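You operate a simulated robot arm through the tools that you are given. There is no shell and no other tool. Be economical: measure what you need, move in short steps, check, and stop when the job is done.

Carry out the task below with a simulated robot arm. There is one attempt and no reset: what you move stays moved.

TASK
Turn the volume knob of the small black amp to 5. Take the desk microphone and put it on the red book. Fetch the orange foam block and set it on the shelf under the long wooden bench. Pull the sliding lid of the tape eraser open. Do these in any order. Set down upright: orange foam block.

It is judged by the outcome, as a careful person would: the job done as asked, and still so three seconds after it is handed in. It fails if anything else is knocked over, pushed out of place, dropped, spilled or broken. Lids that push on must go on centred and level and be pressed home; caps that screw on are set level and turned clockwise until they are tight.

THE ROBOT
A 7-joint arm with a fingered hand on a trunk, on a base that drives. Base frame: it is fixed to the floor where the robot stands at the start and does not move with it; the origin is under the middle of the robot, x ahead of it, y to its left, z up. Units: m, degrees, N and s.
Its first joint turns from -166.0 to 166.0 degrees. Places, roughly: desk microphone (9x8x18 cm) [-0.1, 1, 0.8]; orange foam block (15x6x9 cm) [-7, -0.2, 0.3]; red book [-2, 1.25, 0.25]; shelf under the long wooden bench [-6.1, -0.2, 0.3]; sliding lid of the tape eraser [-5.2, 2.4, 0.8]; volume knob of the small black amp [0.8, 0, 1]. Payload 3.7 kg.
The tool frame sits at the grasp point between the pads (the TCP): z along the fingers, y along the line on which they close. The tips reach 0.025 m beyond it. The gripper opens to 0.088 m. The gripper's body begins 0.029 m behind the TCP. The gripper is a hand of 5 fingers: y runs from the thumb to the fingers, the wrist lies at [-0.013, -0.106, -0.174] in the tool frame, and closing takes about 1.5 s.
Orientation is that of the tool frame in the base frame, as a unit quaternion [x, y, z, w]. With the fingers straight down and the wrist toward the robot, the tool's x, y and z point along [0, 1, 0], [1, 0, 0] and [0, 0, -1] of the base frame.

THE INTERFACE
- The arm moves only by the tool servo_tool. Its argument "series" is a list of rows, each a list of 7 numbers: the turn, a rotation vector about the tool's x, y, z in units of 180 degrees (1.0 is 180 degrees), then the shift along the tool's x, y, z in units of 500 mm (1.0 is 500 mm), then the closure, from 0 (fully open) to 1 (shut). In form: [[rx, ry, rz, tx, ty, tz, hand], ...]. A call has 1 to 12 rows; each row is the pose to reach, as a shift and turn from the pose commanded when the call began, along the tool's axes at that moment. A call with a number of a shift or a turn outside -1 to 1 is refused whole. Each row takes 0.2 s and may step no farther than 0.05 m and 8.6 degrees from the row before; otherwise, or with a gripper value out of range, the whole call is refused. Where a pose cannot be reached the arm comes as near as it can. A force on the tool above 40 N (or 10 N above the force at the start of the call, whichever is more), or a blocked arm, ends the call early, and 0.2 s more pass. Each finger travels about 0.108 m/s and halts on what it meets, pressing with about 25 N; the grip force reading is that of the motor and also rises with nothing between the fingers. The clock runs only during rows and for 0.2 s after the last one: add rows that repeat a pose to give the fingers time. The reply holds the time, the measured pose of the TCP, the force on the tool along the base axes, the opening and the grip force, in the units named above and with some noise, with the torque about the TCP (base axes, N m) and any sound that the robot's microphone picked up.
- Cameras (640 x 400 px; columns grow to the right, rows downward): "scene" is now at [0.1654, 0.2921, 1.3076]; the picture's right is [0.72, -0.70, 0.00], its down [-0.28, -0.28, -0.92] and it looks along [0.64, 0.66, -0.40] (base axes); focal length 214 px, centre (320, 200). "wrist" rides on the gripper at [0.059, -0.079, -0.105] in the tool frame; the picture's right is [-0.73, 0.32, -0.61], its down [-0.62, -0.68, 0.38] and it looks along [-0.29, 0.66, 0.70] (tool axes); focal length 234 px, centre (320, 200). There is no depth. A picture from a camera that has moved, and an enlarged one, comes with that camera's place and axes in the base frame and with its lens.
- grab_frame(camera): a new picture of that camera. No time passes.
- base_move(legs): drives the robot by 1 to 6 legs, each [ahead, left, turn to the left] in m, m and degrees, along the robot's own axes; the way and the turn of a leg run together, so that a leg with both is an arc; at most 1.5 m and 180 degrees a leg. The arm and the cameras ride along, it lands a little off, and it stops where it bumps. It gives what a move gives.
- grasp_type(shape): the hand has 5 fingers and takes this shape, open, in about a second: jaw (thumb against the fingers, like two jaws); tri (thumb and two fingers); tip (a fingertip pinch); poke (one finger out to press); point (the index stretched); flat (the hand flat); cup (the hand cupped); fist (a fist). The gripper value then closes the fingers along that shape, each until it touches; the sizes above hold for jaw. It gives what a move gives, with no picture.
- aim_head(pan, tilt): turns the head with the scene camera to pan (to the left, within 120 degrees either way) and tilt (down, from -29 to 69), counted from straight ahead of the robot. It gives what a move gives.
- close_up(camera, box): a new picture of the part [left, top, right, bottom] of that camera's present view, enlarged. No time passes.
- finish_job(): hands the job in; it is judged then, once.

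Work in short steps. Places have to be worked out from the pictures, the camera data and where the tool is seen: move nearer, look again, correct. Check each grasp and each placing, and mend what went wrong. You have 165 turns and 112 pictures in all, those below and enlarged ones among them. Open the gripper and draw the arm clear of the work before you hand the job in, unless the task says otherwise; then end with one line.

The tools are called after "Emit:" by a JSON object that holds its "op" and its "data". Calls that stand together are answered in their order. servo_tool: Moves the arm, as the interface text tells. Its arguments: {"type":"object","properties":{"series":{"type":"array"}},"required":["series"]} The other tools are called the same way: grasp_type (shape) gives the hand a shape; base_move (legs) drives the base; aim_head (pan, tilt) turns the head that bears the scene camera; grab_frame (camera) takes a picture; close_up (camera, box) takes an enlarged picture of a part of a camera's view; finish_job () hands the job in.

At the start:

```text
time_s: 0.0
eef_pos: [0.4096, 0.388, 1.1576]
tool_rot: [0.707, 0.707, 0.0, 0.0]
contact_force: [-0.1, 0.2, -0.3]
torque: [0.0, 0.03, 0.01]
width: 0.0876
gripper_force: 0.1
shape: jaw
robot x, y, heading: [0.0003, -0.0006, -0.0]
head pan, tilt: [45.8, 23.3]
```

scene: 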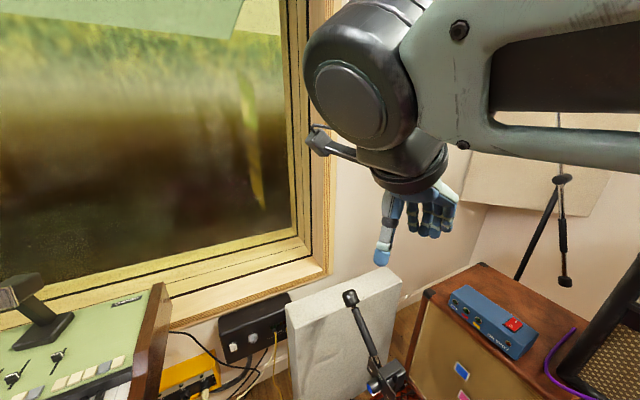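
wrist: 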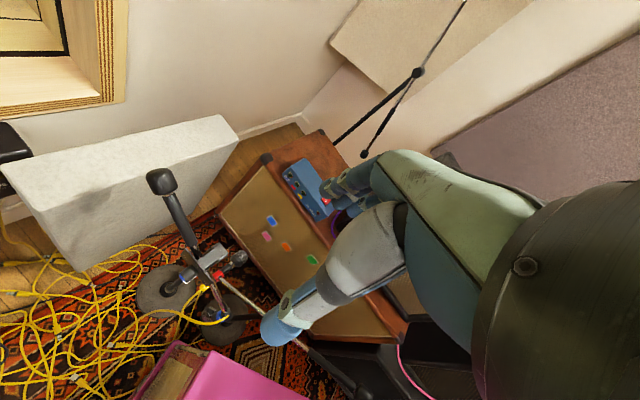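

The start views show a mixer at left and a cabinet ahead. I'll look straight ahead for the amp, then toward the microphone.

Emit:
{"op": "aim_head", "data": {"pan": 0, "tilt": 20}}

Emit:
{"op": "grab_frame", "data": {"camera": "scene"}}

Emit:
{"op": "aim_head", "data": {"pan": 95, "tilt": 30}}

Emit:
{"op": "grab_frame", "data": {"camera": "scene"}}

```text
time_s: 1.1
eef_pos: [0.4089, 0.3875, 1.1575]
tool_rot: [0.707, 0.707, 0.0, 0.0]
contact_force: [0.8, 0.2, 0.1]
torque: [0.01, -0.01, -0.02]
width: 0.0876
gripper_force: 0.0
shape: jaw
robot x, y, heading: [-0.0015, 0.0009, 0.2]
head pan, tilt: [0.0, 20.0]
```

```text
109 pictures are left
camera scene: at [0.194, 0.2259, 1.313], right [0.0, -1.0, 0.0], down [-0.34, 0.0, -0.94], along [0.94, 0.0, -0.34], focal length 214 px, centre (320, 200)
```

scene: 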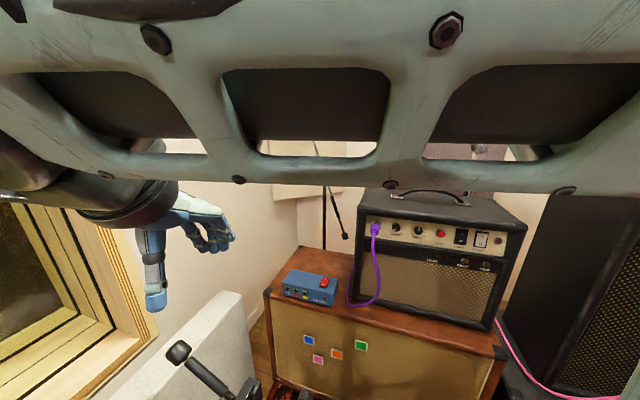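

```text
time_s: 2.8
eef_pos: [0.4106, 0.3879, 1.1579]
tool_rot: [0.708, 0.707, 0.001, 0.0]
contact_force: [-0.2, -0.2, 0.8]
torque: [-0.02, 0.02, 0.0]
width: 0.0877
gripper_force: 0.0
shape: jaw
robot x, y, heading: [-0.0002, -0.0029, 0.1]
head pan, tilt: [95.0, 30.0]
```

```text
108 pictures are left
camera scene: at [0.093, 0.3159, 1.297], right [1.0, 0.09, 0.0], down [0.04, -0.5, -0.87], along [-0.07, 0.86, -0.5], focal length 214 px, centre (320, 200)
```

scene: 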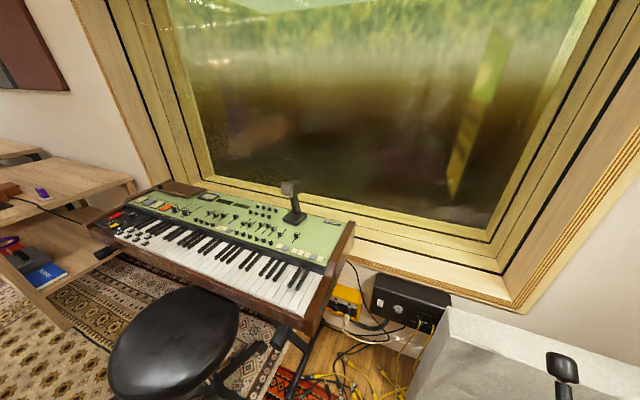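

The amp sits on the cabinet ahead. I'll zoom in on its panel.

Emit:
{"op": "aim_head", "data": {"pan": -15, "tilt": 28}}

Emit:
{"op": "grab_frame", "data": {"camera": "scene"}}

Emit:
{"op": "close_up", "data": {"camera": "scene", "box": [270, 160, 430, 260]}}

```text
time_s: 4.7
eef_pos: [0.4093, 0.3876, 1.1581]
tool_rot: [0.707, 0.708, 0.0, 0.0]
contact_force: [-0.7, 0.8, -0.3]
torque: [0.03, 0.04, 0.0]
width: 0.0874
gripper_force: 0.0
shape: jaw
robot x, y, heading: [0.0002, -0.0016, 0.1]
head pan, tilt: [-15.0, 28.0]
```

```text
107 pictures are left
camera scene: at [0.189, 0.2023, 1.3001], right [-0.26, -0.97, 0.0], down [-0.45, 0.12, -0.88], along [0.85, -0.23, -0.47], focal length 214 px, centre (320, 200)
```

scene: 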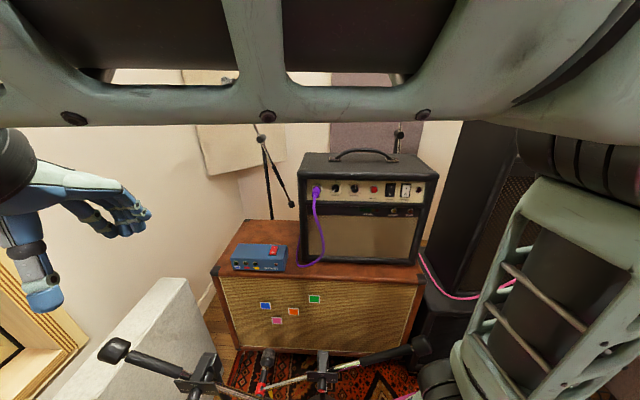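

```text
4.00 times, centred on (350, 210) of scene
camera zoom: at [0.189, 0.2023, 1.3001], right [-0.26, -0.97, 0.0], down [-0.45, 0.12, -0.88], along [0.85, -0.23, -0.47], focal length 858 px, centre (200, 160)
```

zoom: 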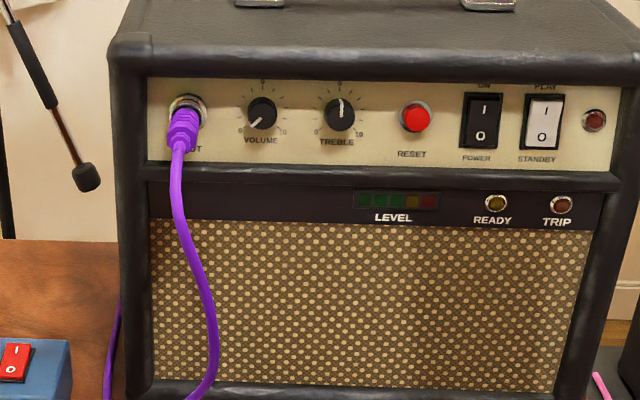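

The volume pointer is at about the 0 mark (lower left), and 5 is at the top, so it needs about 130° clockwise. I'll try the tip shape and see how the fingers look.

Emit:
{"op": "grasp_type", "data": {"shape": "tip"}}

Emit:
{"op": "grab_frame", "data": {"camera": "wrist"}}

Emit:
{"op": "servo_tool", "data": {"series": [[0, 0, 0, 0, 0, 0, 0.2], [0, 0, 0, 0, 0, 0, 0.4], [0, 0, 0, 0, 0, 0, 0.6], [0, 0, 0, 0, 0, 0, 0.6], [0, 0, 0, 0, 0, 0, 0.6], [0, 0, 0, 0, 0, 0, 0.6]]}}

Emit:
{"op": "grab_frame", "data": {"camera": "wrist"}}

```text
time_s: 5.6
eef_pos: [0.4105, 0.3871, 1.1579]
tool_rot: [0.707, 0.707, 0.0, 0.0]
contact_force: [0.2, 0.4, -0.4]
torque: [0.02, -0.01, -0.01]
width: 0.0879
gripper_force: 0.2
shape: tip
robot x, y, heading: [0.0022, -0.0037, 0.0]
head pan, tilt: [-15.0, 28.0]
```

```text
105 pictures are left
camera wrist: at [0.3318, 0.4464, 1.264], right [0.32, -0.73, 0.61], down [-0.68, -0.62, -0.38], along [0.66, -0.29, -0.7], focal length 234 px, centre (320, 200)
```

wrist: 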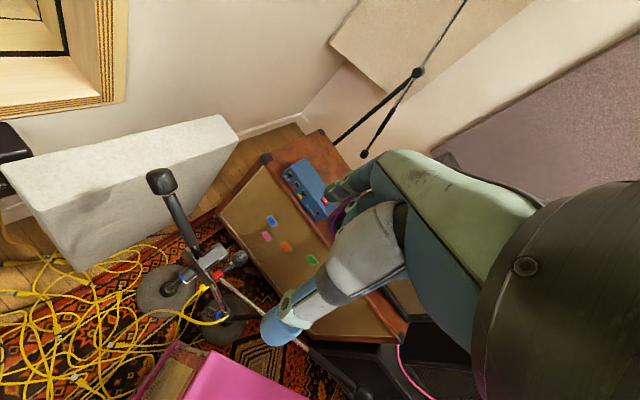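

```text
time_s: 7.0
eef_pos: [0.4086, 0.3878, 1.159]
tool_rot: [0.707, 0.707, 0.0, -0.001]
contact_force: [0.0, -0.8, 0.1]
torque: [0.0, -0.01, 0.0]
width: 0.0358
gripper_force: 0.1
shape: tip
robot x, y, heading: [0.0014, 0.0029, -0.1]
head pan, tilt: [-15.0, 28.0]
```

```text
104 pictures are left
camera wrist: at [0.3317, 0.4464, 1.264], right [0.32, -0.73, 0.61], down [-0.68, -0.62, -0.38], along [0.66, -0.29, -0.7], focal length 234 px, centre (320, 200)
```

wrist: 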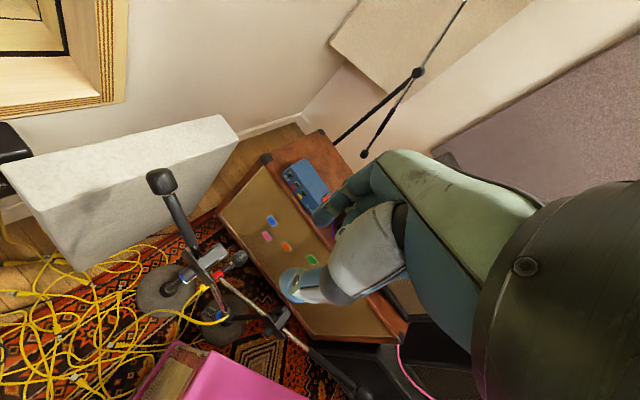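

The pinch tips line up with where I expect them (2.5 cm beyond the TCP). I'll pitch the hand to point forward while moving in front of the amp.

Emit:
{"op": "servo_tool", "data": {"series": [[-0.0455, 0, 0, -0.036, 0.03, 0, 0.4], [-0.091, 0, 0, -0.072, 0.06, 0, 0.4], [-0.1365, 0, 0, -0.108, 0.09, 0, 0.4], [-0.182, 0, 0, -0.144, 0.12, 0, 0.4], [-0.2275, 0, 0, -0.18, 0.15, 0, 0.4], [-0.273, 0, 0, -0.216, 0.18, 0, 0.4], [-0.3185, 0, 0, -0.252, 0.21, 0, 0.4], [-0.364, 0, 0, -0.288, 0.24, 0, 0.4], [-0.4095, 0, 0, -0.324, 0.27, 0, 0.4], [-0.455, 0, 0, -0.36, 0.3, 0, 0.4], [-0.5, 0, 0, -0.396, 0.33, 0, 0.4], [-0.5, 0, 0, -0.396, 0.33, 0, 0.4]]}}

Emit:
{"op": "grab_frame", "data": {"camera": "wrist"}}

Emit:
{"op": "grab_frame", "data": {"camera": "scene"}}

```text
time_s: 9.6
eef_pos: [0.5752, 0.1888, 1.1586]
tool_rot: [0.499, 0.5, 0.501, 0.5]
contact_force: [-0.5, -0.5, 0.4]
torque: [0.0, 0.01, -0.01]
width: 0.0524
gripper_force: 0.2
shape: tip
robot x, y, heading: [0.0006, -0.0002, 0.1]
head pan, tilt: [-15.0, 28.0]
```

```text
103 pictures are left
camera wrist: at [0.4722, 0.2486, 1.0802], right [-0.61, -0.73, 0.32], down [0.38, -0.62, -0.68], along [0.7, -0.29, 0.66], focal length 234 px, centre (320, 200)
```

wrist: 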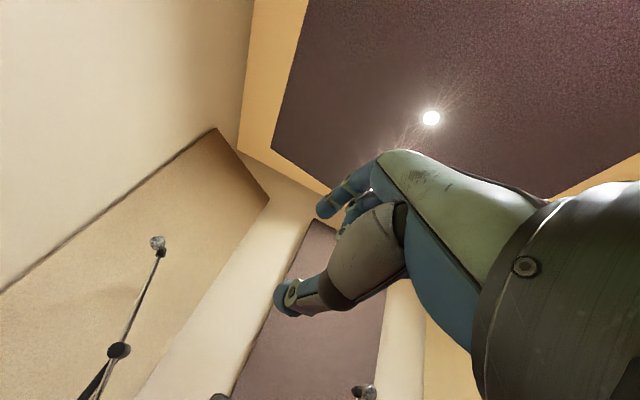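

```text
102 pictures are left
camera scene: at [0.1889, 0.2022, 1.3001], right [-0.26, -0.97, 0.0], down [-0.45, 0.12, -0.88], along [0.85, -0.23, -0.47], focal length 214 px, centre (320, 200)
```

scene: 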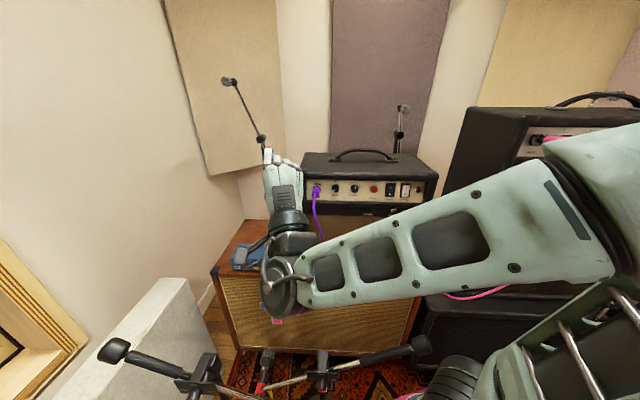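

The path is clear, and the amp front faces about 19° to the side. I'll yaw to match it and stand off about 12 cm from the knob.

Emit:
{"op": "servo_tool", "data": {"series": [[0, -0.018, 0, -0.055, -0.053, 0.03, 0.4], [0, -0.036, 0, -0.11, -0.106, 0.06, 0.4], [0, -0.054, 0, -0.165, -0.159, 0.09, 0.4], [0, -0.072, 0, -0.22, -0.212, 0.13, 0.4], [0, -0.09, 0, -0.275, -0.265, 0.17, 0.4], [0, -0.108, 0, -0.33, -0.318, 0.21, 0.4], [0, -0.108, 0, -0.33, -0.318, 0.21, 0.4]]}}

Emit:
{"op": "grab_frame", "data": {"camera": "wrist"}}

Emit:
{"op": "grab_frame", "data": {"camera": "scene"}}

```text
time_s: 11.2
eef_pos: [0.7138, 0.0396, 1.0114]
tool_rot: [0.578, 0.408, 0.408, 0.577]
contact_force: [0.7, 0.1, 0.2]
torque: [0.01, -0.01, 0.02]
width: 0.0527
gripper_force: 0.0
shape: tip
out of reach, approached as far as the arm can: row 2, 3, 4, 5, 6, 7
robot x, y, heading: [-0.0018, 0.0002, -0.0]
head pan, tilt: [-15.0, 28.0]
```

```text
101 pictures are left
camera wrist: at [0.6354, 0.1296, 0.9328], right [-0.81, -0.48, 0.32], down [0.15, -0.72, -0.68], along [0.56, -0.51, 0.66], focal length 234 px, centre (320, 200)
```

wrist: 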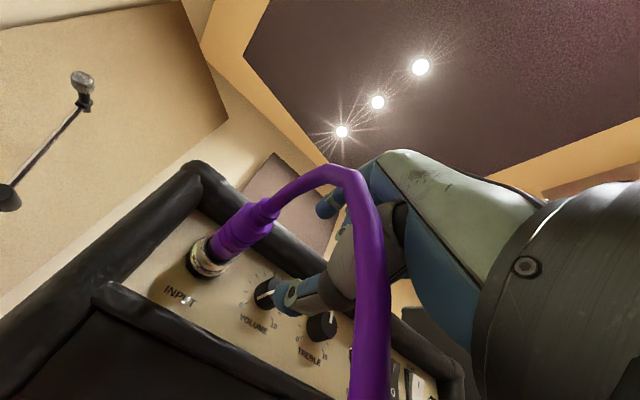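

```text
100 pictures are left
camera scene: at [0.1889, 0.2022, 1.3001], right [-0.26, -0.97, 0.0], down [-0.45, 0.12, -0.88], along [0.85, -0.23, -0.47], focal length 214 px, centre (320, 200)
```

scene: 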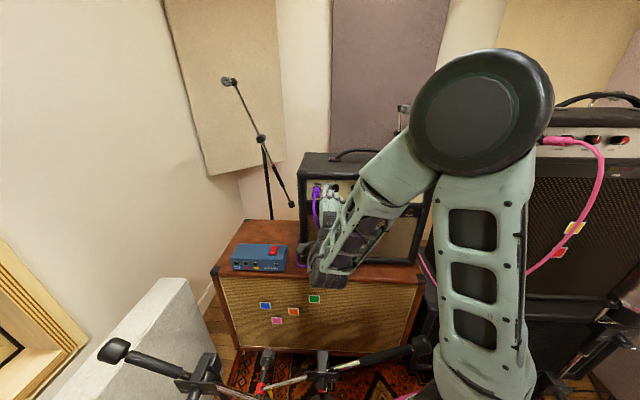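

The cable hangs on the lower-left side, so I'd rather work with the wrist above and to the right. I'll back the hand off first.

Emit:
{"op": "servo_tool", "data": {"series": [[0, 0, 0, 0, 0, -0.08, 0.4], [0, 0, 0, 0, 0, -0.16, 0.4], [0, 0, 0, 0, 0.06, -0.24, 0.4], [0, 0, 0, 0, 0.14, -0.24, 0.4], [0, 0, 0, 0, 0.22, -0.24, 0.4]]}}

Emit:
{"op": "base_move", "data": {"legs": [[-0.12, 0, 0]]}}

Emit:
{"op": "servo_tool", "data": {"series": [[0, 0, -0.045, 0, 0, 0, 0.4], [0, 0, -0.09, 0, 0, 0, 0.4], [0, 0, -0.135, 0, 0, 0, 0.4], [0, 0, -0.18, 0, 0, 0, 0.4], [0, 0, -0.225, 0, 0, 0, 0.4], [0, 0, -0.27, 0, 0, 0, 0.4], [0, 0, -0.315, 0, 0, 0, 0.4], [0, 0, -0.36, 0, 0, 0, 0.4], [0, 0, -0.405, 0, 0, 0, 0.4], [0, 0, -0.45, 0, 0, 0, 0.4], [0, 0, -0.495, 0, 0, 0, 0.4], [0, 0, -0.54, 0, 0, 0, 0.4]]}}

Emit:
{"op": "servo_tool", "data": {"series": [[0, 0, -0.045, 0, 0, 0, 0.4], [0, 0, -0.09, 0, 0, 0, 0.4], [0, 0, -0.135, 0, 0, 0, 0.4], [0, 0, -0.18, 0, 0, 0, 0.4], [0, 0, -0.225, 0, 0, 0, 0.4], [0, 0, -0.27, 0, 0, 0, 0.4], [0, 0, -0.315, 0, 0, 0, 0.4], [0, 0, -0.36, 0, 0, 0, 0.4]]}}

Emit:
{"op": "grab_frame", "data": {"camera": "wrist"}}

Emit:
{"op": "grab_frame", "data": {"camera": "scene"}}

```text
time_s: 12.4
eef_pos: [0.6033, 0.0909, 1.1253]
tool_rot: [0.578, 0.408, 0.407, 0.577]
contact_force: [0.8, 0.2, -0.4]
torque: [0.02, 0.02, 0.01]
width: 0.0526
gripper_force: 0.1
shape: tip
out of reach, approached as far as the arm can: row 1, 2, 3, 4, 5
robot x, y, heading: [-0.0009, 0.0016, 0.0]
head pan, tilt: [-15.0, 28.0]
```

```text
time_s: 13.7
eef_pos: [0.4853, 0.0902, 1.1245]
tool_rot: [0.577, 0.408, 0.408, 0.577]
contact_force: [1.5, -1.1, 0.1]
torque: [0.01, 0.02, 0.0]
width: 0.0525
gripper_force: 0.0
shape: tip
robot x, y, heading: [-0.1195, 0.0049, 0.3]
head pan, tilt: [-15.0, 28.0]
```

```text
time_s: 16.2
eef_pos: [0.4858, 0.0904, 1.1262]
tool_rot: [0.074, 0.704, -0.162, 0.687]
contact_force: [-0.7, 0.2, -0.7]
torque: [0.01, -0.01, 0.0]
width: 0.0526
gripper_force: 0.1
shape: tip
out of reach, approached as far as the arm can: row 1, 2, 3, 4, 5, 6, 7, 8
robot x, y, heading: [-0.1176, -0.0024, 0.2]
head pan, tilt: [-15.0, 28.0]
```

```text
time_s: 18.1
eef_pos: [0.4742, 0.0982, 1.1096]
tool_rot: [-0.338, 0.651, -0.452, 0.508]
contact_force: [-0.3, 0.6, 0.2]
torque: [-0.01, 0.0, -0.02]
width: 0.0531
gripper_force: 0.0
shape: tip
robot x, y, heading: [-0.1178, -0.0038, -0.1]
head pan, tilt: [-15.0, 28.0]
```

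```text
99 pictures are left
camera wrist: at [0.3564, 0.0422, 1.1708], right [-0.4, 0.92, 0.0], down [0.52, 0.22, 0.83], along [0.76, 0.33, -0.56], focal length 234 px, centre (320, 200)
```

wrist: 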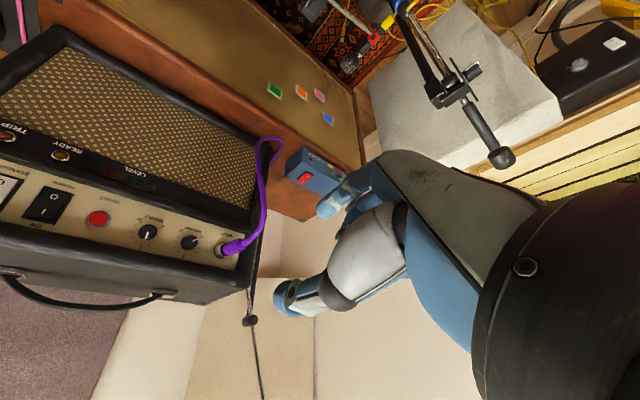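

```text
98 pictures are left
camera scene: at [0.07, 0.1999, 1.3001], right [-0.28, -0.96, 0.0], down [-0.45, 0.13, -0.88], along [0.85, -0.25, -0.47], focal length 214 px, centre (320, 200)
```

scene: 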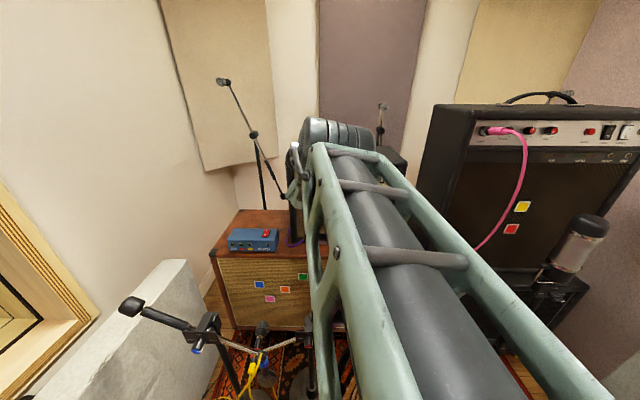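

Triangulating from both cameras puts the knob at about (0.797, −0.016, 1.001). I'll send a null move to read the settled pose.

Emit:
{"op": "servo_tool", "data": {"series": [[0, 0, 0, 0, 0, 0, 0.4], [0, 0, 0, 0, 0, 0, 0.4]]}}

Emit:
{"op": "close_up", "data": {"camera": "wrist", "box": [110, 190, 270, 290]}}

```text
time_s: 18.7
eef_pos: [0.4715, 0.0964, 1.1046]
tool_rot: [-0.338, 0.655, -0.447, 0.507]
contact_force: [-0.4, -0.1, -0.3]
torque: [-0.01, 0.01, -0.02]
width: 0.0526
gripper_force: 0.0
shape: tip
robot x, y, heading: [-0.1185, -0.0019, -0.1]
head pan, tilt: [-15.0, 28.0]
stopped in row 2: the arm was blocked; the commanded pose is now the measured one
```

```text
4.00 times, centred on (190, 240) of wrist
camera zoom: at [0.3558, 0.0398, 1.1673], right [-0.4, 0.92, 0.01], down [0.52, 0.21, 0.83], along [0.75, 0.34, -0.56], focal length 937 px, centre (840, 40)
```

zoom: 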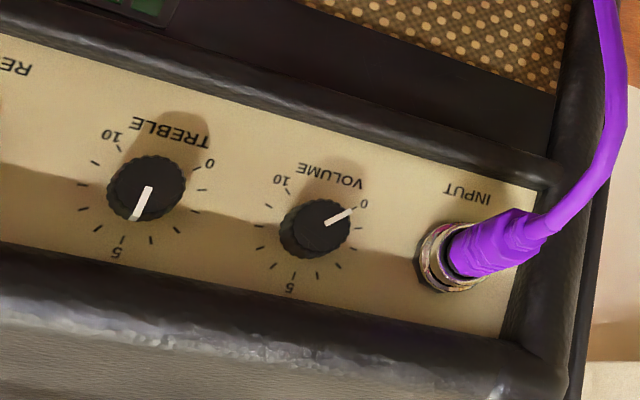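

The arm hit a joint limit at this roll, but the view is excellent: the pointer is on 0 and 5 is at the top. I'll square the hand to the panel and approach to a 10 cm stand-off.

Emit:
{"op": "servo_tool", "data": {"series": [[0.006, 0.003, 0, 0.014, 0.02, 0.072, 0.4], [0.012, 0.006, 0, 0.028, 0.04, 0.144, 0.4], [0.018, 0.009, 0, 0.042, 0.06, 0.216, 0.4], [0.024, 0.012, 0, 0.056, 0.08, 0.288, 0.4], [0.03, 0.015, 0, 0.07, 0.1, 0.36, 0.4], [0.0363, 0.018, 0, 0.084, 0.12, 0.432, 0.4], [0.0363, 0.018, 0, 0.098, 0.138, 0.504, 0.4], [0.0363, 0.018, 0, 0.098, 0.138, 0.504, 0.4]]}}

Emit:
{"op": "grab_frame", "data": {"camera": "wrist"}}

```text
time_s: 19.5
eef_pos: [0.5236, 0.1601, 1.078]
tool_rot: [-0.382, 0.585, -0.442, 0.562]
contact_force: [0.1, 0.7, -0.8]
torque: [0.03, 0.0, -0.01]
width: 0.0531
gripper_force: 0.0
shape: tip
robot x, y, heading: [-0.1161, 0.002, 0.2]
head pan, tilt: [-15.0, 28.0]
stopped in row 4: the arm was blocked; the commanded pose is now the measured one
```

```text
96 pictures are left
camera wrist: at [0.4106, 0.0883, 1.1335], right [-0.53, 0.84, -0.09], down [0.4, 0.34, 0.85], along [0.75, 0.42, -0.51], focal length 234 px, centre (320, 200)
```

wrist: 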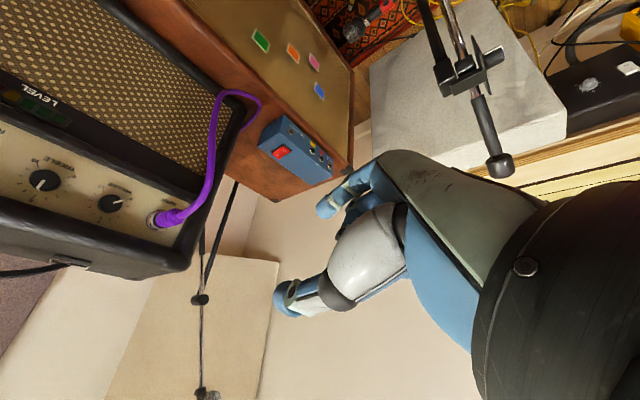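

It's jammed at a joint limit with the wrist above. I'll roll back so the wrist is to the right, and do the turn in two shorter grasps.

Emit:
{"op": "servo_tool", "data": {"series": [[0, 0, 0.045, 0, 0, 0, 0.4], [0, 0, 0.09, 0, 0, 0, 0.4], [0, 0, 0.135, 0, 0, 0, 0.4], [0, 0, 0.18, 0, 0, 0, 0.4], [0, 0, 0.225, 0, 0, 0, 0.4], [0, 0, 0.27, 0, 0, 0, 0.4], [0, 0, 0.315, 0, 0, 0, 0.4], [0, 0, 0.36, 0, 0, 0, 0.4], [0, 0, 0.4, 0, 0, 0, 0.4], [0, 0, 0.4, 0, 0, 0, 0.4]]}}

Emit:
{"op": "grab_frame", "data": {"camera": "scene"}}

```text
time_s: 21.7
eef_pos: [0.5251, 0.1594, 1.0771]
tool_rot: [0.036, 0.698, -0.03, 0.714]
contact_force: [-0.6, -0.8, 0.1]
torque: [-0.02, 0.03, -0.03]
width: 0.0529
gripper_force: 0.0
shape: tip
robot x, y, heading: [-0.1167, 0.0002, 0.1]
head pan, tilt: [-15.0, 28.0]
```

```text
95 pictures are left
camera scene: at [0.0707, 0.2024, 1.3001], right [-0.26, -0.97, 0.0], down [-0.45, 0.12, -0.88], along [0.85, -0.23, -0.47], focal length 214 px, centre (320, 200)
```

scene: 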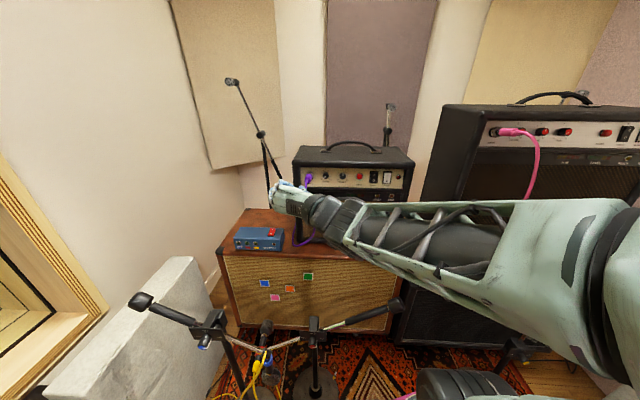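

The right-side wrist works without limits. I'll square up to the panel with a bit of extra roll and approach the stand-off.

Emit:
{"op": "servo_tool", "data": {"series": [[0.01, 0, 0, 0.02, -0.031, 0.047, 0.5], [0.02, 0, 0, 0.04, -0.062, 0.094, 0.5], [0.03, 0, 0, 0.06, -0.093, 0.141, 0.5], [0.04, 0, 0, 0.08, -0.124, 0.188, 0.5], [0.05, 0.004, 0, 0.1, -0.155, 0.235, 0.5], [0.06, 0.007, 0, 0.12, -0.186, 0.282, 0.5], [0.07, 0.007, 0, 0.14, -0.217, 0.329, 0.5], [0.079, 0.007, 0, 0.158, -0.251, 0.377, 0.5], [0.079, 0.007, 0, 0.158, -0.251, 0.377, 0.5]]}}

Emit:
{"op": "servo_tool", "data": {"series": [[0, 0, -0.03, 0, 0, 0, 0.5], [0, 0, -0.06, 0, 0, 0, 0.5], [0, 0, -0.09, 0, 0, 0, 0.5], [0, 0, -0.12, 0, 0, 0, 0.5], [0, 0, -0.12, 0, 0, 0, 0.5]]}}

Emit:
{"op": "grab_frame", "data": {"camera": "wrist"}}

Emit:
{"op": "grab_frame", "data": {"camera": "scene"}}

```text
time_s: 23.7
eef_pos: [0.7019, 0.0181, 1.0017]
tool_rot: [0.125, 0.697, -0.117, 0.696]
contact_force: [0.4, 0.3, 0.5]
torque: [-0.01, -0.01, -0.03]
width: 0.0444
gripper_force: 0.1
shape: tip
robot x, y, heading: [-0.1179, 0.0019, -0.0]
head pan, tilt: [-15.0, 28.0]
```

```text
time_s: 24.9
eef_pos: [0.7021, 0.0171, 1.0017]
tool_rot: [-0.009, 0.708, -0.244, 0.662]
contact_force: [0.7, 0.0, -0.1]
torque: [-0.03, 0.01, 0.0]
width: 0.0443
gripper_force: 0.0
shape: tip
robot x, y, heading: [-0.1183, -0.003, -0.0]
head pan, tilt: [-15.0, 28.0]
```

```text
94 pictures are left
camera wrist: at [0.5726, -0.0374, 0.9765], right [-0.38, 0.73, 0.56], down [0.23, -0.52, 0.83], along [0.9, 0.44, 0.03], focal length 234 px, centre (320, 200)
```

wrist: 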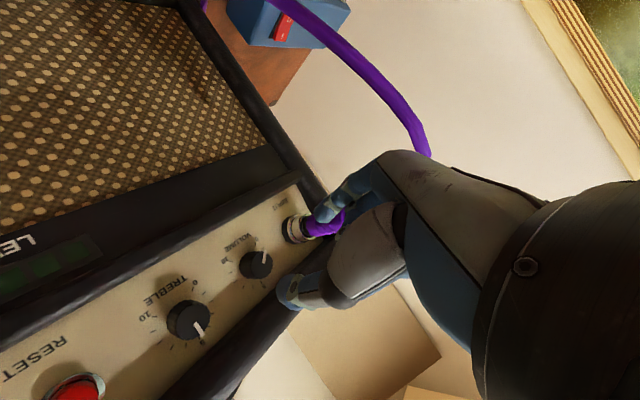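

```text
93 pictures are left
camera scene: at [0.0707, 0.2024, 1.3001], right [-0.26, -0.97, 0.0], down [-0.45, 0.12, -0.88], along [0.85, -0.23, -0.47], focal length 214 px, centre (320, 200)
```

scene: 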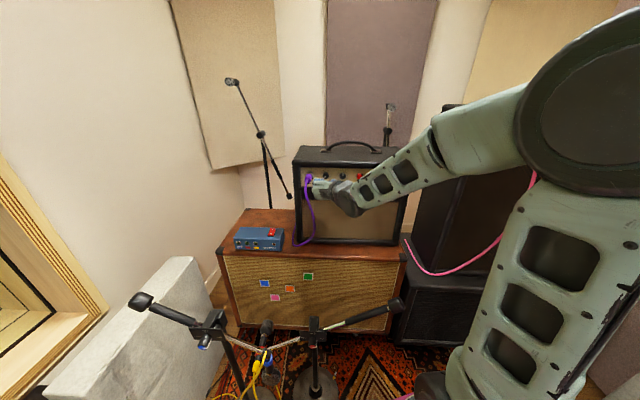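

The knob position is confirmed, but at this roll the index knuckle would brush the jack plug. I'll roll so the fingers come in above-left instead, about 60°.

Emit:
{"op": "servo_tool", "data": {"series": [[0, 0, 0.045, 0, 0, 0, 0.5], [0, 0, 0.09, 0, 0, 0, 0.5], [0, 0, 0.135, 0, 0, 0, 0.5], [0, 0, 0.18, 0, 0, 0, 0.5], [0, 0, 0.225, 0, 0, 0, 0.5], [0, 0, 0.27, 0, 0, 0, 0.5], [0, 0, 0.315, 0, 0, 0, 0.5], [0, 0, 0.345, 0, 0, 0, 0.5], [0, 0, 0.345, 0, 0, 0, 0.5]]}}

Emit:
{"op": "grab_frame", "data": {"camera": "wrist"}}

```text
time_s: 26.9
eef_pos: [0.7029, 0.017, 1.0022]
tool_rot: [0.358, 0.611, 0.133, 0.693]
contact_force: [0.3, -1.0, 0.0]
torque: [0.01, 0.01, 0.01]
width: 0.0444
gripper_force: 0.0
shape: tip
robot x, y, heading: [-0.1144, 0.0004, 0.1]
head pan, tilt: [-15.0, 28.0]
```

```text
92 pictures are left
camera wrist: at [0.5977, 0.0329, 0.9065], right [-0.65, -0.02, 0.76], down [0.05, -1.0, 0.02], along [0.76, 0.05, 0.65], focal length 234 px, centre (320, 200)
```

wrist: 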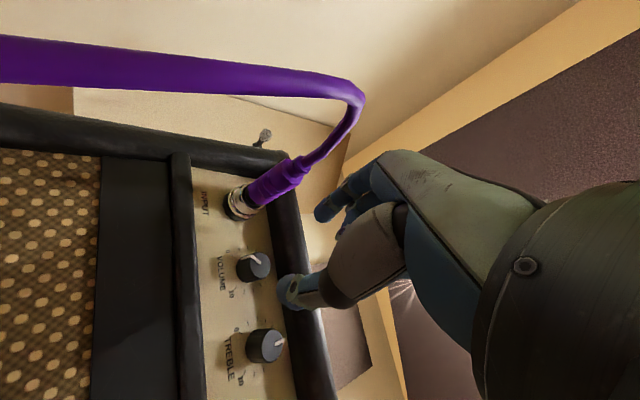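

Clear of the plug now. I'll advance 8.5 cm so the fingertips straddle the knob.

Emit:
{"op": "servo_tool", "data": {"series": [[0, 0, 0, 0, 0, 0.05, 0.5], [0, 0, 0, 0, 0, 0.1, 0.5], [0, 0, 0, 0, 0, 0.135, 0.5], [0, 0, 0, 0, 0, 0.155, 0.5], [0, 0, 0, 0, 0, 0.165, 0.5], [0, 0, 0, 0, 0, 0.17, 0.5], [0, 0, 0, 0, 0, 0.17, 0.5]]}}

Emit:
{"op": "close_up", "data": {"camera": "wrist", "box": [160, 150, 400, 300]}}

```text
time_s: 28.5
eef_pos: [0.7836, -0.0111, 1.0011]
tool_rot: [0.358, 0.611, 0.133, 0.694]
contact_force: [-12.6, 5.3, 0.3]
torque: [0.11, 0.3, -0.33]
width: 0.0445
gripper_force: 0.0
shape: tip
robot x, y, heading: [-0.1196, -0.0007, 0.2]
head pan, tilt: [-15.0, 28.0]
```

```text
2.67 times, centred on (280, 225) of wrist
camera zoom: at [0.6774, 0.0045, 0.9064], right [-0.65, -0.02, 0.76], down [0.05, -1.0, 0.02], along [0.76, 0.05, 0.65], focal length 624 px, centre (427, 133)
```

zoom: 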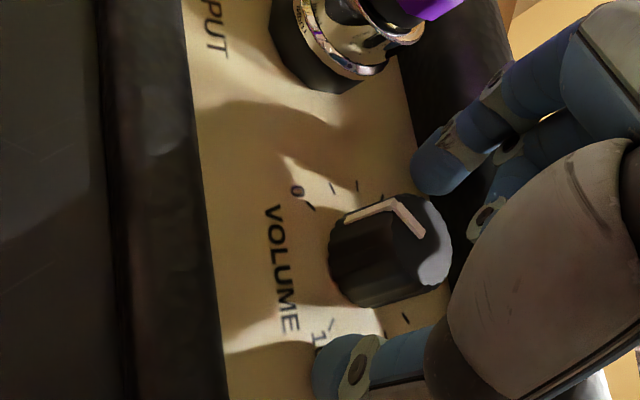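

The thumb tip just touches the panel (13 N) and the knob lies between thumb and index. I'll back off 3 mm and close.

Emit:
{"op": "servo_tool", "data": {"series": [[0, 0, 0, 0, 0, -0.006, 0.5], [0, 0, 0, 0, 0, -0.006, 0.6], [0, 0, 0, 0, 0, -0.006, 0.7], [0, 0, 0, 0, 0, -0.006, 0.8], [0, 0, 0, 0, 0, -0.006, 0.8], [0, 0, 0, 0, 0, -0.006, 0.8]]}}

Emit:
{"op": "close_up", "data": {"camera": "wrist", "box": [160, 150, 400, 300]}}

```text
time_s: 29.9
eef_pos: [0.7798, -0.0094, 1.0008]
tool_rot: [0.358, 0.61, 0.133, 0.694]
contact_force: [-0.1, 0.8, 0.8]
torque: [-0.02, 0.0, 0.0]
width: 0.0188
gripper_force: 0.0
shape: tip
robot x, y, heading: [-0.1149, 0.0026, -0.1]
head pan, tilt: [-15.0, 28.0]
```

```text
2.67 times, centred on (280, 225) of wrist
camera zoom: at [0.6748, 0.005, 0.9057], right [-0.65, -0.02, 0.76], down [0.05, -1.0, 0.02], along [0.76, 0.05, 0.65], focal length 624 px, centre (427, 133)
```

zoom: 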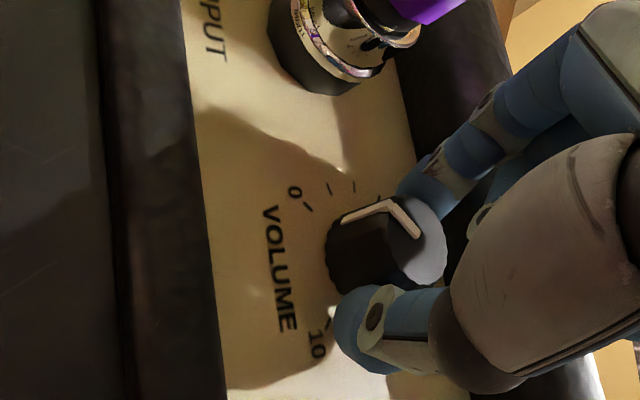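

The fingers are nearly on the knob. I'll close fully to grip it.

Emit:
{"op": "servo_tool", "data": {"series": [[0, 0, 0, 0, 0, 0, 0.9], [0, 0, 0, 0, 0, 0, 1.0], [0, 0, 0, 0, 0, 0, 1.0], [0, 0, 0, 0, 0, 0, 1.0]]}}

Emit:
{"op": "close_up", "data": {"camera": "wrist", "box": [160, 150, 400, 300]}}

```text
time_s: 30.9
eef_pos: [0.779, -0.0103, 0.9997]
tool_rot: [0.358, 0.611, 0.132, 0.694]
contact_force: [2.8, -5.0, 4.0]
torque: [0.01, -0.05, -0.09]
width: 0.0172
gripper_force: 25.1
shape: tip
robot x, y, heading: [-0.1167, 0.0003, 0.2]
head pan, tilt: [-15.0, 28.0]
```

```text
2.67 times, centred on (280, 225) of wrist
camera zoom: at [0.6748, 0.0046, 0.9059], right [-0.65, -0.02, 0.76], down [0.05, -1.0, 0.02], along [0.76, 0.05, 0.65], focal length 624 px, centre (427, 133)
```

zoom: 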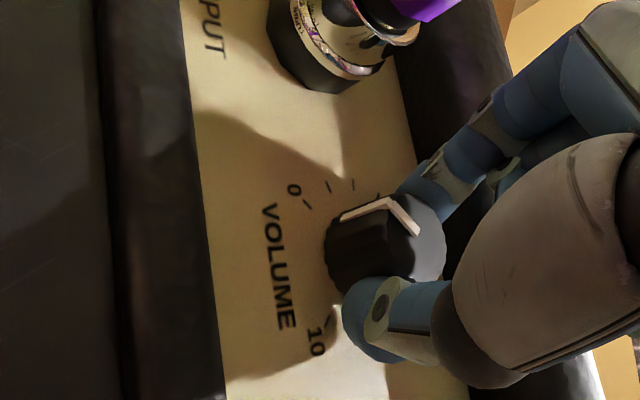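

Gripped at 25 N. I'll turn 60° clockwise.

Emit:
{"op": "servo_tool", "data": {"series": [[0, 0, 0.04, 0, 0, 0, 1], [0, 0, 0.08, 0, 0, 0, 1], [0, 0, 0.12, 0, 0, 0, 1], [0, 0, 0.16, 0, 0, 0, 1], [0, 0, 0.2, 0, 0, 0, 1], [0, 0, 0.24, 0, 0, 0, 1], [0, 0, 0.28, 0, 0, 0, 1], [0, 0, 0.32, 0, 0, 0, 1], [0, 0, 0.35, 0, 0, 0, 1], [0, 0, 0.35, 0, 0, 0, 1]]}}

Emit:
{"op": "grab_frame", "data": {"camera": "wrist"}}

Emit:
{"op": "close_up", "data": {"camera": "wrist", "box": [160, 150, 400, 300]}}

```text
time_s: 33.1
eef_pos: [0.7806, -0.0109, 1.0014]
tool_rot: [0.624, 0.334, 0.475, 0.522]
contact_force: [4.2, 4.0, -4.1]
torque: [0.06, 0.2, 0.07]
width: 0.0165
gripper_force: 25.3
shape: tip
robot x, y, heading: [-0.1182, 0.0038, -0.0]
head pan, tilt: [-15.0, 28.0]
```

```text
88 pictures are left
camera wrist: at [0.7074, 0.0969, 0.9398], right [-0.83, -0.54, 0.14], down [0.21, -0.54, -0.81], along [0.51, -0.65, 0.56], focal length 234 px, centre (320, 200)
```

wrist: 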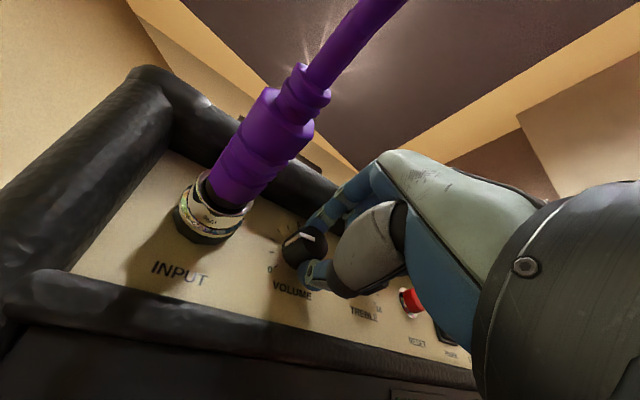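

```text
2.67 times, centred on (280, 225) of wrist
camera zoom: at [0.7074, 0.0969, 0.9398], right [-0.83, -0.54, 0.14], down [0.21, -0.54, -0.81], along [0.51, -0.65, 0.56], focal length 624 px, centre (427, 133)
```

zoom: 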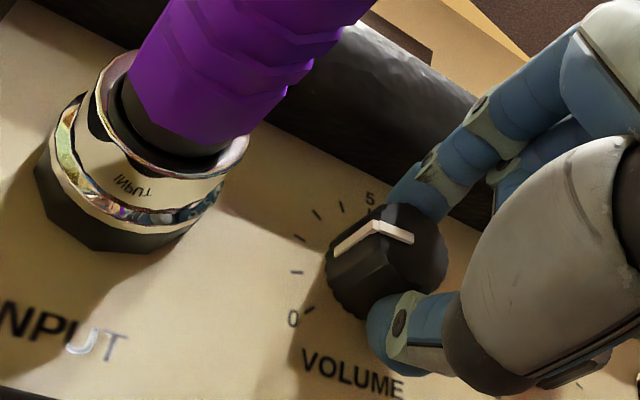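

The knob turned about 60° with the grip. I'll open, roll back, and grip again.

Emit:
{"op": "servo_tool", "data": {"series": [[0, 0, 0, 0, 0, 0, 0.7], [0, 0, 0, 0, 0, 0, 0.5], [0, 0, 0, 0, 0, 0, 0.5], [0, 0, -0.045, 0, 0, 0, 0.5], [0, 0, -0.09, 0, 0, 0, 0.5], [0, 0, -0.135, 0, 0, 0, 0.5], [0, 0, -0.18, 0, 0, 0, 0.5], [0, 0, -0.225, 0, 0, 0, 0.5], [0, 0, -0.27, 0, 0, 0, 0.5], [0, 0, -0.315, 0, 0, 0, 0.5], [0, 0, -0.36, 0, 0, 0, 0.5], [0, 0, -0.38, 0, 0, 0, 0.5]]}}

Emit:
{"op": "servo_tool", "data": {"series": [[0, 0, 0, 0, 0, 0, 0.5], [0, 0, 0, 0, 0, 0, 0.7], [0, 0, 0, 0, 0, 0, 0.85], [0, 0, 0, 0, 0, 0, 1.0], [0, 0, 0, 0, 0, 0, 1.0], [0, 0, 0, 0, 0, 0, 1.0]]}}

Emit:
{"op": "close_up", "data": {"camera": "wrist", "box": [160, 150, 400, 300]}}

```text
time_s: 35.7
eef_pos: [0.7808, -0.0114, 1.0008]
tool_rot: [0.328, 0.628, 0.099, 0.699]
contact_force: [-0.1, 0.4, 0.0]
torque: [0.01, 0.0, -0.02]
width: 0.0437
gripper_force: 0.0
shape: tip
robot x, y, heading: [-0.1165, 0.001, 0.1]
head pan, tilt: [-15.0, 28.0]
```

```text
time_s: 37.1
eef_pos: [0.7799, -0.0115, 1.0006]
tool_rot: [0.329, 0.627, 0.099, 0.699]
contact_force: [2.8, -3.7, 1.5]
torque: [-0.01, -0.08, 0.02]
width: 0.0169
gripper_force: 24.7
shape: tip
robot x, y, heading: [-0.1185, -0.0025, 0.2]
head pan, tilt: [-15.0, 28.0]
```

```text
2.67 times, centred on (280, 225) of wrist
camera zoom: at [0.6726, -0.0034, 0.9088], right [-0.62, 0.05, 0.78], down [0.05, -0.99, 0.11], along [0.78, 0.11, 0.62], focal length 624 px, centre (427, 133)
```

zoom: 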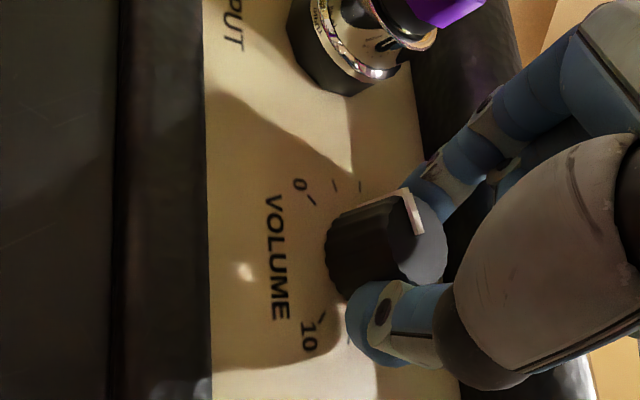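

Regripped; I'll turn another 68° and check.

Emit:
{"op": "servo_tool", "data": {"series": [[0, 0, 0.04, 0, 0, 0, 1], [0, 0, 0.08, 0, 0, 0, 1], [0, 0, 0.12, 0, 0, 0, 1], [0, 0, 0.16, 0, 0, 0, 1], [0, 0, 0.2, 0, 0, 0, 1], [0, 0, 0.24, 0, 0, 0, 1], [0, 0, 0.28, 0, 0, 0, 1], [0, 0, 0.32, 0, 0, 0, 1], [0, 0, 0.36, 0, 0, 0, 1], [0, 0, 0.378, 0, 0, 0, 1], [0, 0, 0.378, 0, 0, 0, 1]]}}

Emit:
{"op": "close_up", "data": {"camera": "wrist", "box": [220, 180, 340, 255]}}

```text
time_s: 39.5
eef_pos: [0.7814, -0.0101, 1.0008]
tool_rot: [0.624, 0.336, 0.474, 0.523]
contact_force: [6.4, 1.7, -3.2]
torque: [0.05, 0.16, 0.08]
width: 0.0157
gripper_force: 25.2
shape: tip
robot x, y, heading: [-0.1146, -0.0025, 0.1]
head pan, tilt: [-15.0, 28.0]
```

```text
5.33 times, centred on (280, 218) of wrist
camera zoom: at [0.7076, 0.0967, 0.9397], right [-0.83, -0.53, 0.14], down [0.21, -0.54, -0.81], along [0.51, -0.65, 0.57], focal length 1249 px, centre (533, 107)
```

zoom: 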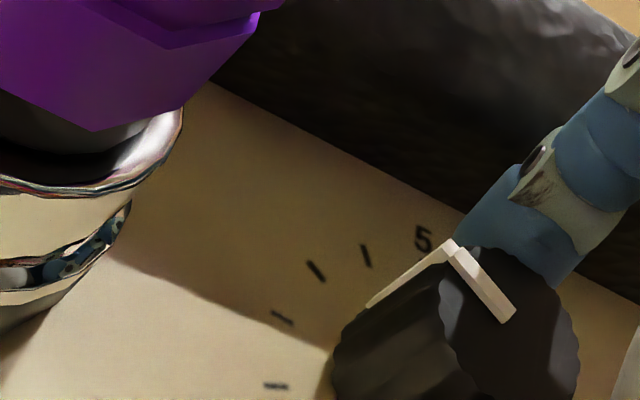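

The pointer now looks near 5. I'll release, retreat straight back, and view the dial more squarely.

Emit:
{"op": "servo_tool", "data": {"series": [[0, 0, 0, 0, 0, 0, 0.7], [0, 0, 0, 0, 0, 0, 0.5], [0, 0, 0, 0, 0, 0, 0.5], [0, 0, 0, 0, 0, -0.05, 0.5], [0, 0, 0, 0, 0, -0.1, 0.5], [0, 0, 0, 0, 0, -0.15, 0.5], [0, 0, 0, 0, 0, -0.17, 0.5]]}}

Emit:
{"op": "servo_tool", "data": {"series": [[0, 0, -0.045, 0, 0, 0, 0.5], [0, 0, -0.09, 0, 0, 0, 0.5], [0, 0, -0.135, 0, 0, 0, 0.5], [0, 0, -0.18, 0, 0, 0, 0.5], [0, 0, -0.225, 0, 0, 0, 0.5], [0, 0, -0.27, 0, 0, 0, 0.5], [0, 0, -0.315, 0, 0, 0, 0.5], [0, 0, -0.36, 0, 0, 0, 0.5], [0, 0, -0.38, 0, 0, 0, 0.5]]}}

Emit:
{"op": "close_up", "data": {"camera": "scene", "box": [290, 150, 370, 200]}}

Emit:
{"op": "close_up", "data": {"camera": "wrist", "box": [180, 210, 340, 310]}}

```text
time_s: 41.1
eef_pos: [0.6995, 0.0188, 1.0014]
tool_rot: [0.624, 0.335, 0.473, 0.524]
contact_force: [0.2, 0.4, 0.4]
torque: [0.0, 0.0, 0.0]
width: 0.0435
gripper_force: 0.0
shape: tip
robot x, y, heading: [-0.1194, -0.0013, 0.3]
head pan, tilt: [-15.0, 28.0]
```

```text
time_s: 43.1
eef_pos: [0.6998, 0.0177, 1.0019]
tool_rot: [0.326, 0.628, 0.097, 0.699]
contact_force: [0.1, -0.5, -0.1]
torque: [-0.01, -0.02, -0.02]
width: 0.0437
gripper_force: 0.1
shape: tip
robot x, y, heading: [-0.1182, -0.0014, -0.0]
head pan, tilt: [-15.0, 28.0]
```

```text
8.00 times, centred on (330, 175) of scene
camera zoom: at [0.0707, 0.2024, 1.3001], right [-0.26, -0.97, 0.0], down [-0.45, 0.12, -0.88], along [0.85, -0.23, -0.47], focal length 1716 px, centre (240, 400)
```

zoom: 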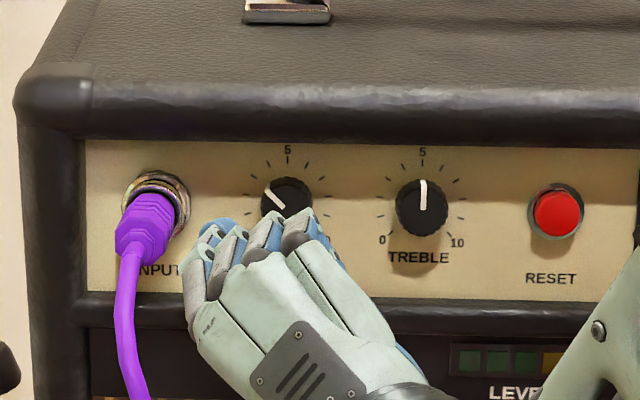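

```text
4.00 times, centred on (260, 260) of wrist
camera zoom: at [0.5911, 0.0242, 0.9095], right [-0.62, 0.06, 0.78], down [0.05, -0.99, 0.11], along [0.78, 0.11, 0.61], focal length 937 px, centre (560, -40)
```

zoom: 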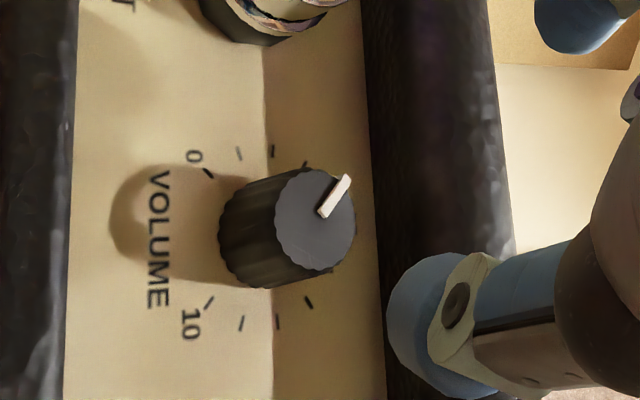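

The pointer reads about 3 (−48°), so the second turn slipped. I'll go back in, grip slightly deeper, and turn 52°.

Emit:
{"op": "servo_tool", "data": {"series": [[0, 0, 0, 0, 0, 0.05, 0.5], [0, 0, 0, 0, 0, 0.1, 0.5], [0, 0, 0, 0, 0, 0.15, 0.5], [0, 0, 0, 0, 0, 0.168, 0.5], [0, 0, 0, 0, 0, 0.172, 0.5], [0, 0, 0, 0, 0, 0.172, 0.7], [0, 0, 0, 0, 0, 0.172, 0.85], [0, 0, 0, 0, 0, 0.172, 1], [0, 0, 0, 0, 0, 0.172, 1], [0, 0, 0, 0, 0, 0.172, 1], [0, 0, 0, 0, 0, 0.172, 1]]}}

Emit:
{"op": "servo_tool", "data": {"series": [[0, 0, 0.03, 0, 0, 0, 1], [0, 0, 0.06, 0, 0, 0, 1], [0, 0, 0.09, 0, 0, 0, 1], [0, 0, 0.12, 0, 0, 0, 1], [0, 0, 0.15, 0, 0, 0, 1], [0, 0, 0.18, 0, 0, 0, 1], [0, 0, 0.21, 0, 0, 0, 1], [0, 0, 0.24, 0, 0, 0, 1], [0, 0, 0.27, 0, 0, 0, 1], [0, 0, 0.29, 0, 0, 0, 1], [0, 0, 0.29, 0, 0, 0, 1]]}}

Emit:
{"op": "close_up", "data": {"camera": "scene", "box": [290, 150, 370, 200]}}

```text
time_s: 45.5
eef_pos: [0.781, -0.0117, 1.0012]
tool_rot: [0.327, 0.628, 0.097, 0.699]
contact_force: [3.3, -3.2, 3.3]
torque: [0.01, -0.06, -0.01]
width: 0.0167
gripper_force: 25.2
shape: tip
robot x, y, heading: [-0.1163, 0.0009, 0.1]
head pan, tilt: [-15.0, 28.0]
```

```text
time_s: 47.9
eef_pos: [0.781, -0.0112, 1.0005]
tool_rot: [0.57, 0.421, 0.395, 0.585]
contact_force: [7.0, -0.5, -4.9]
torque: [0.03, 0.24, -0.01]
width: 0.0163
gripper_force: 25.0
shape: tip
robot x, y, heading: [-0.1167, 0.0009, 0.3]
head pan, tilt: [-15.0, 28.0]
```

```text
8.00 times, centred on (330, 175) of scene
camera zoom: at [0.0711, 0.2023, 1.3001], right [-0.26, -0.97, 0.0], down [-0.45, 0.12, -0.88], along [0.85, -0.23, -0.47], focal length 1716 px, centre (240, 400)
```

zoom: 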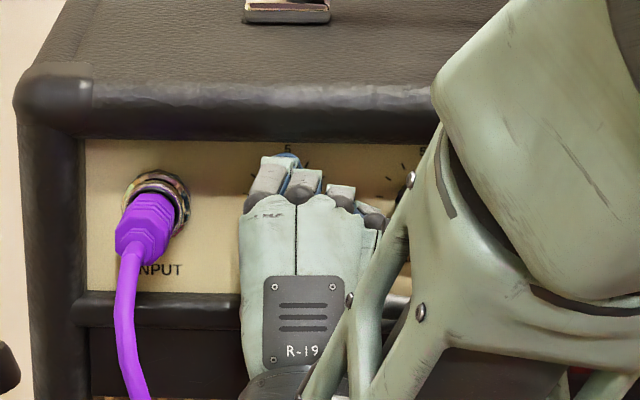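

I can't see the pointer from here. I'll release, retreat, and roll back to check it.

Emit:
{"op": "servo_tool", "data": {"series": [[0, 0, 0, 0, 0, 0, 0.7], [0, 0, 0, 0, 0, 0, 0.5], [0, 0, 0, 0, 0, 0, 0.5], [0, 0, 0, 0, 0, -0.05, 0.5], [0, 0, 0, 0, 0, -0.1, 0.5], [0, 0, 0, 0, 0, -0.15, 0.5], [0, 0, 0, 0, 0, -0.17, 0.5]]}}

Emit:
{"op": "servo_tool", "data": {"series": [[0, 0, -0.045, 0, 0, 0, 0.5], [0, 0, -0.09, 0, 0, 0, 0.5], [0, 0, -0.135, 0, 0, 0, 0.5], [0, 0, -0.18, 0, 0, 0, 0.5], [0, 0, -0.225, 0, 0, 0, 0.5], [0, 0, -0.27, 0, 0, 0, 0.5], [0, 0, -0.29, 0, 0, 0, 0.5], [0, 0, -0.29, 0, 0, 0, 0.5]]}}

Emit:
{"op": "close_up", "data": {"camera": "scene", "box": [300, 160, 364, 200]}}

```text
time_s: 49.5
eef_pos: [0.7011, 0.0175, 1.0017]
tool_rot: [0.57, 0.421, 0.395, 0.585]
contact_force: [0.4, 0.1, -0.1]
torque: [0.0, -0.03, 0.0]
width: 0.0437
gripper_force: 0.1
shape: tip
robot x, y, heading: [-0.1176, -0.0019, 0.2]
head pan, tilt: [-15.0, 28.0]
```

```text
time_s: 51.3
eef_pos: [0.7017, 0.0174, 1.0015]
tool_rot: [0.326, 0.628, 0.097, 0.699]
contact_force: [-0.6, -0.5, -0.7]
torque: [0.02, -0.01, 0.02]
width: 0.0437
gripper_force: 0.1
shape: tip
robot x, y, heading: [-0.1181, -0.0025, 0.1]
head pan, tilt: [-15.0, 28.0]
```

```text
10.00 times, centred on (332, 180) of scene
camera zoom: at [0.0707, 0.2024, 1.3001], right [-0.26, -0.97, 0.0], down [-0.45, 0.12, -0.88], along [0.85, -0.23, -0.47], focal length 2145 px, centre (200, 400)
```

zoom: 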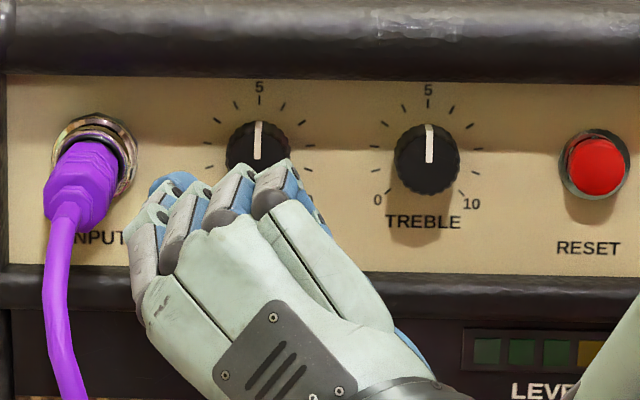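

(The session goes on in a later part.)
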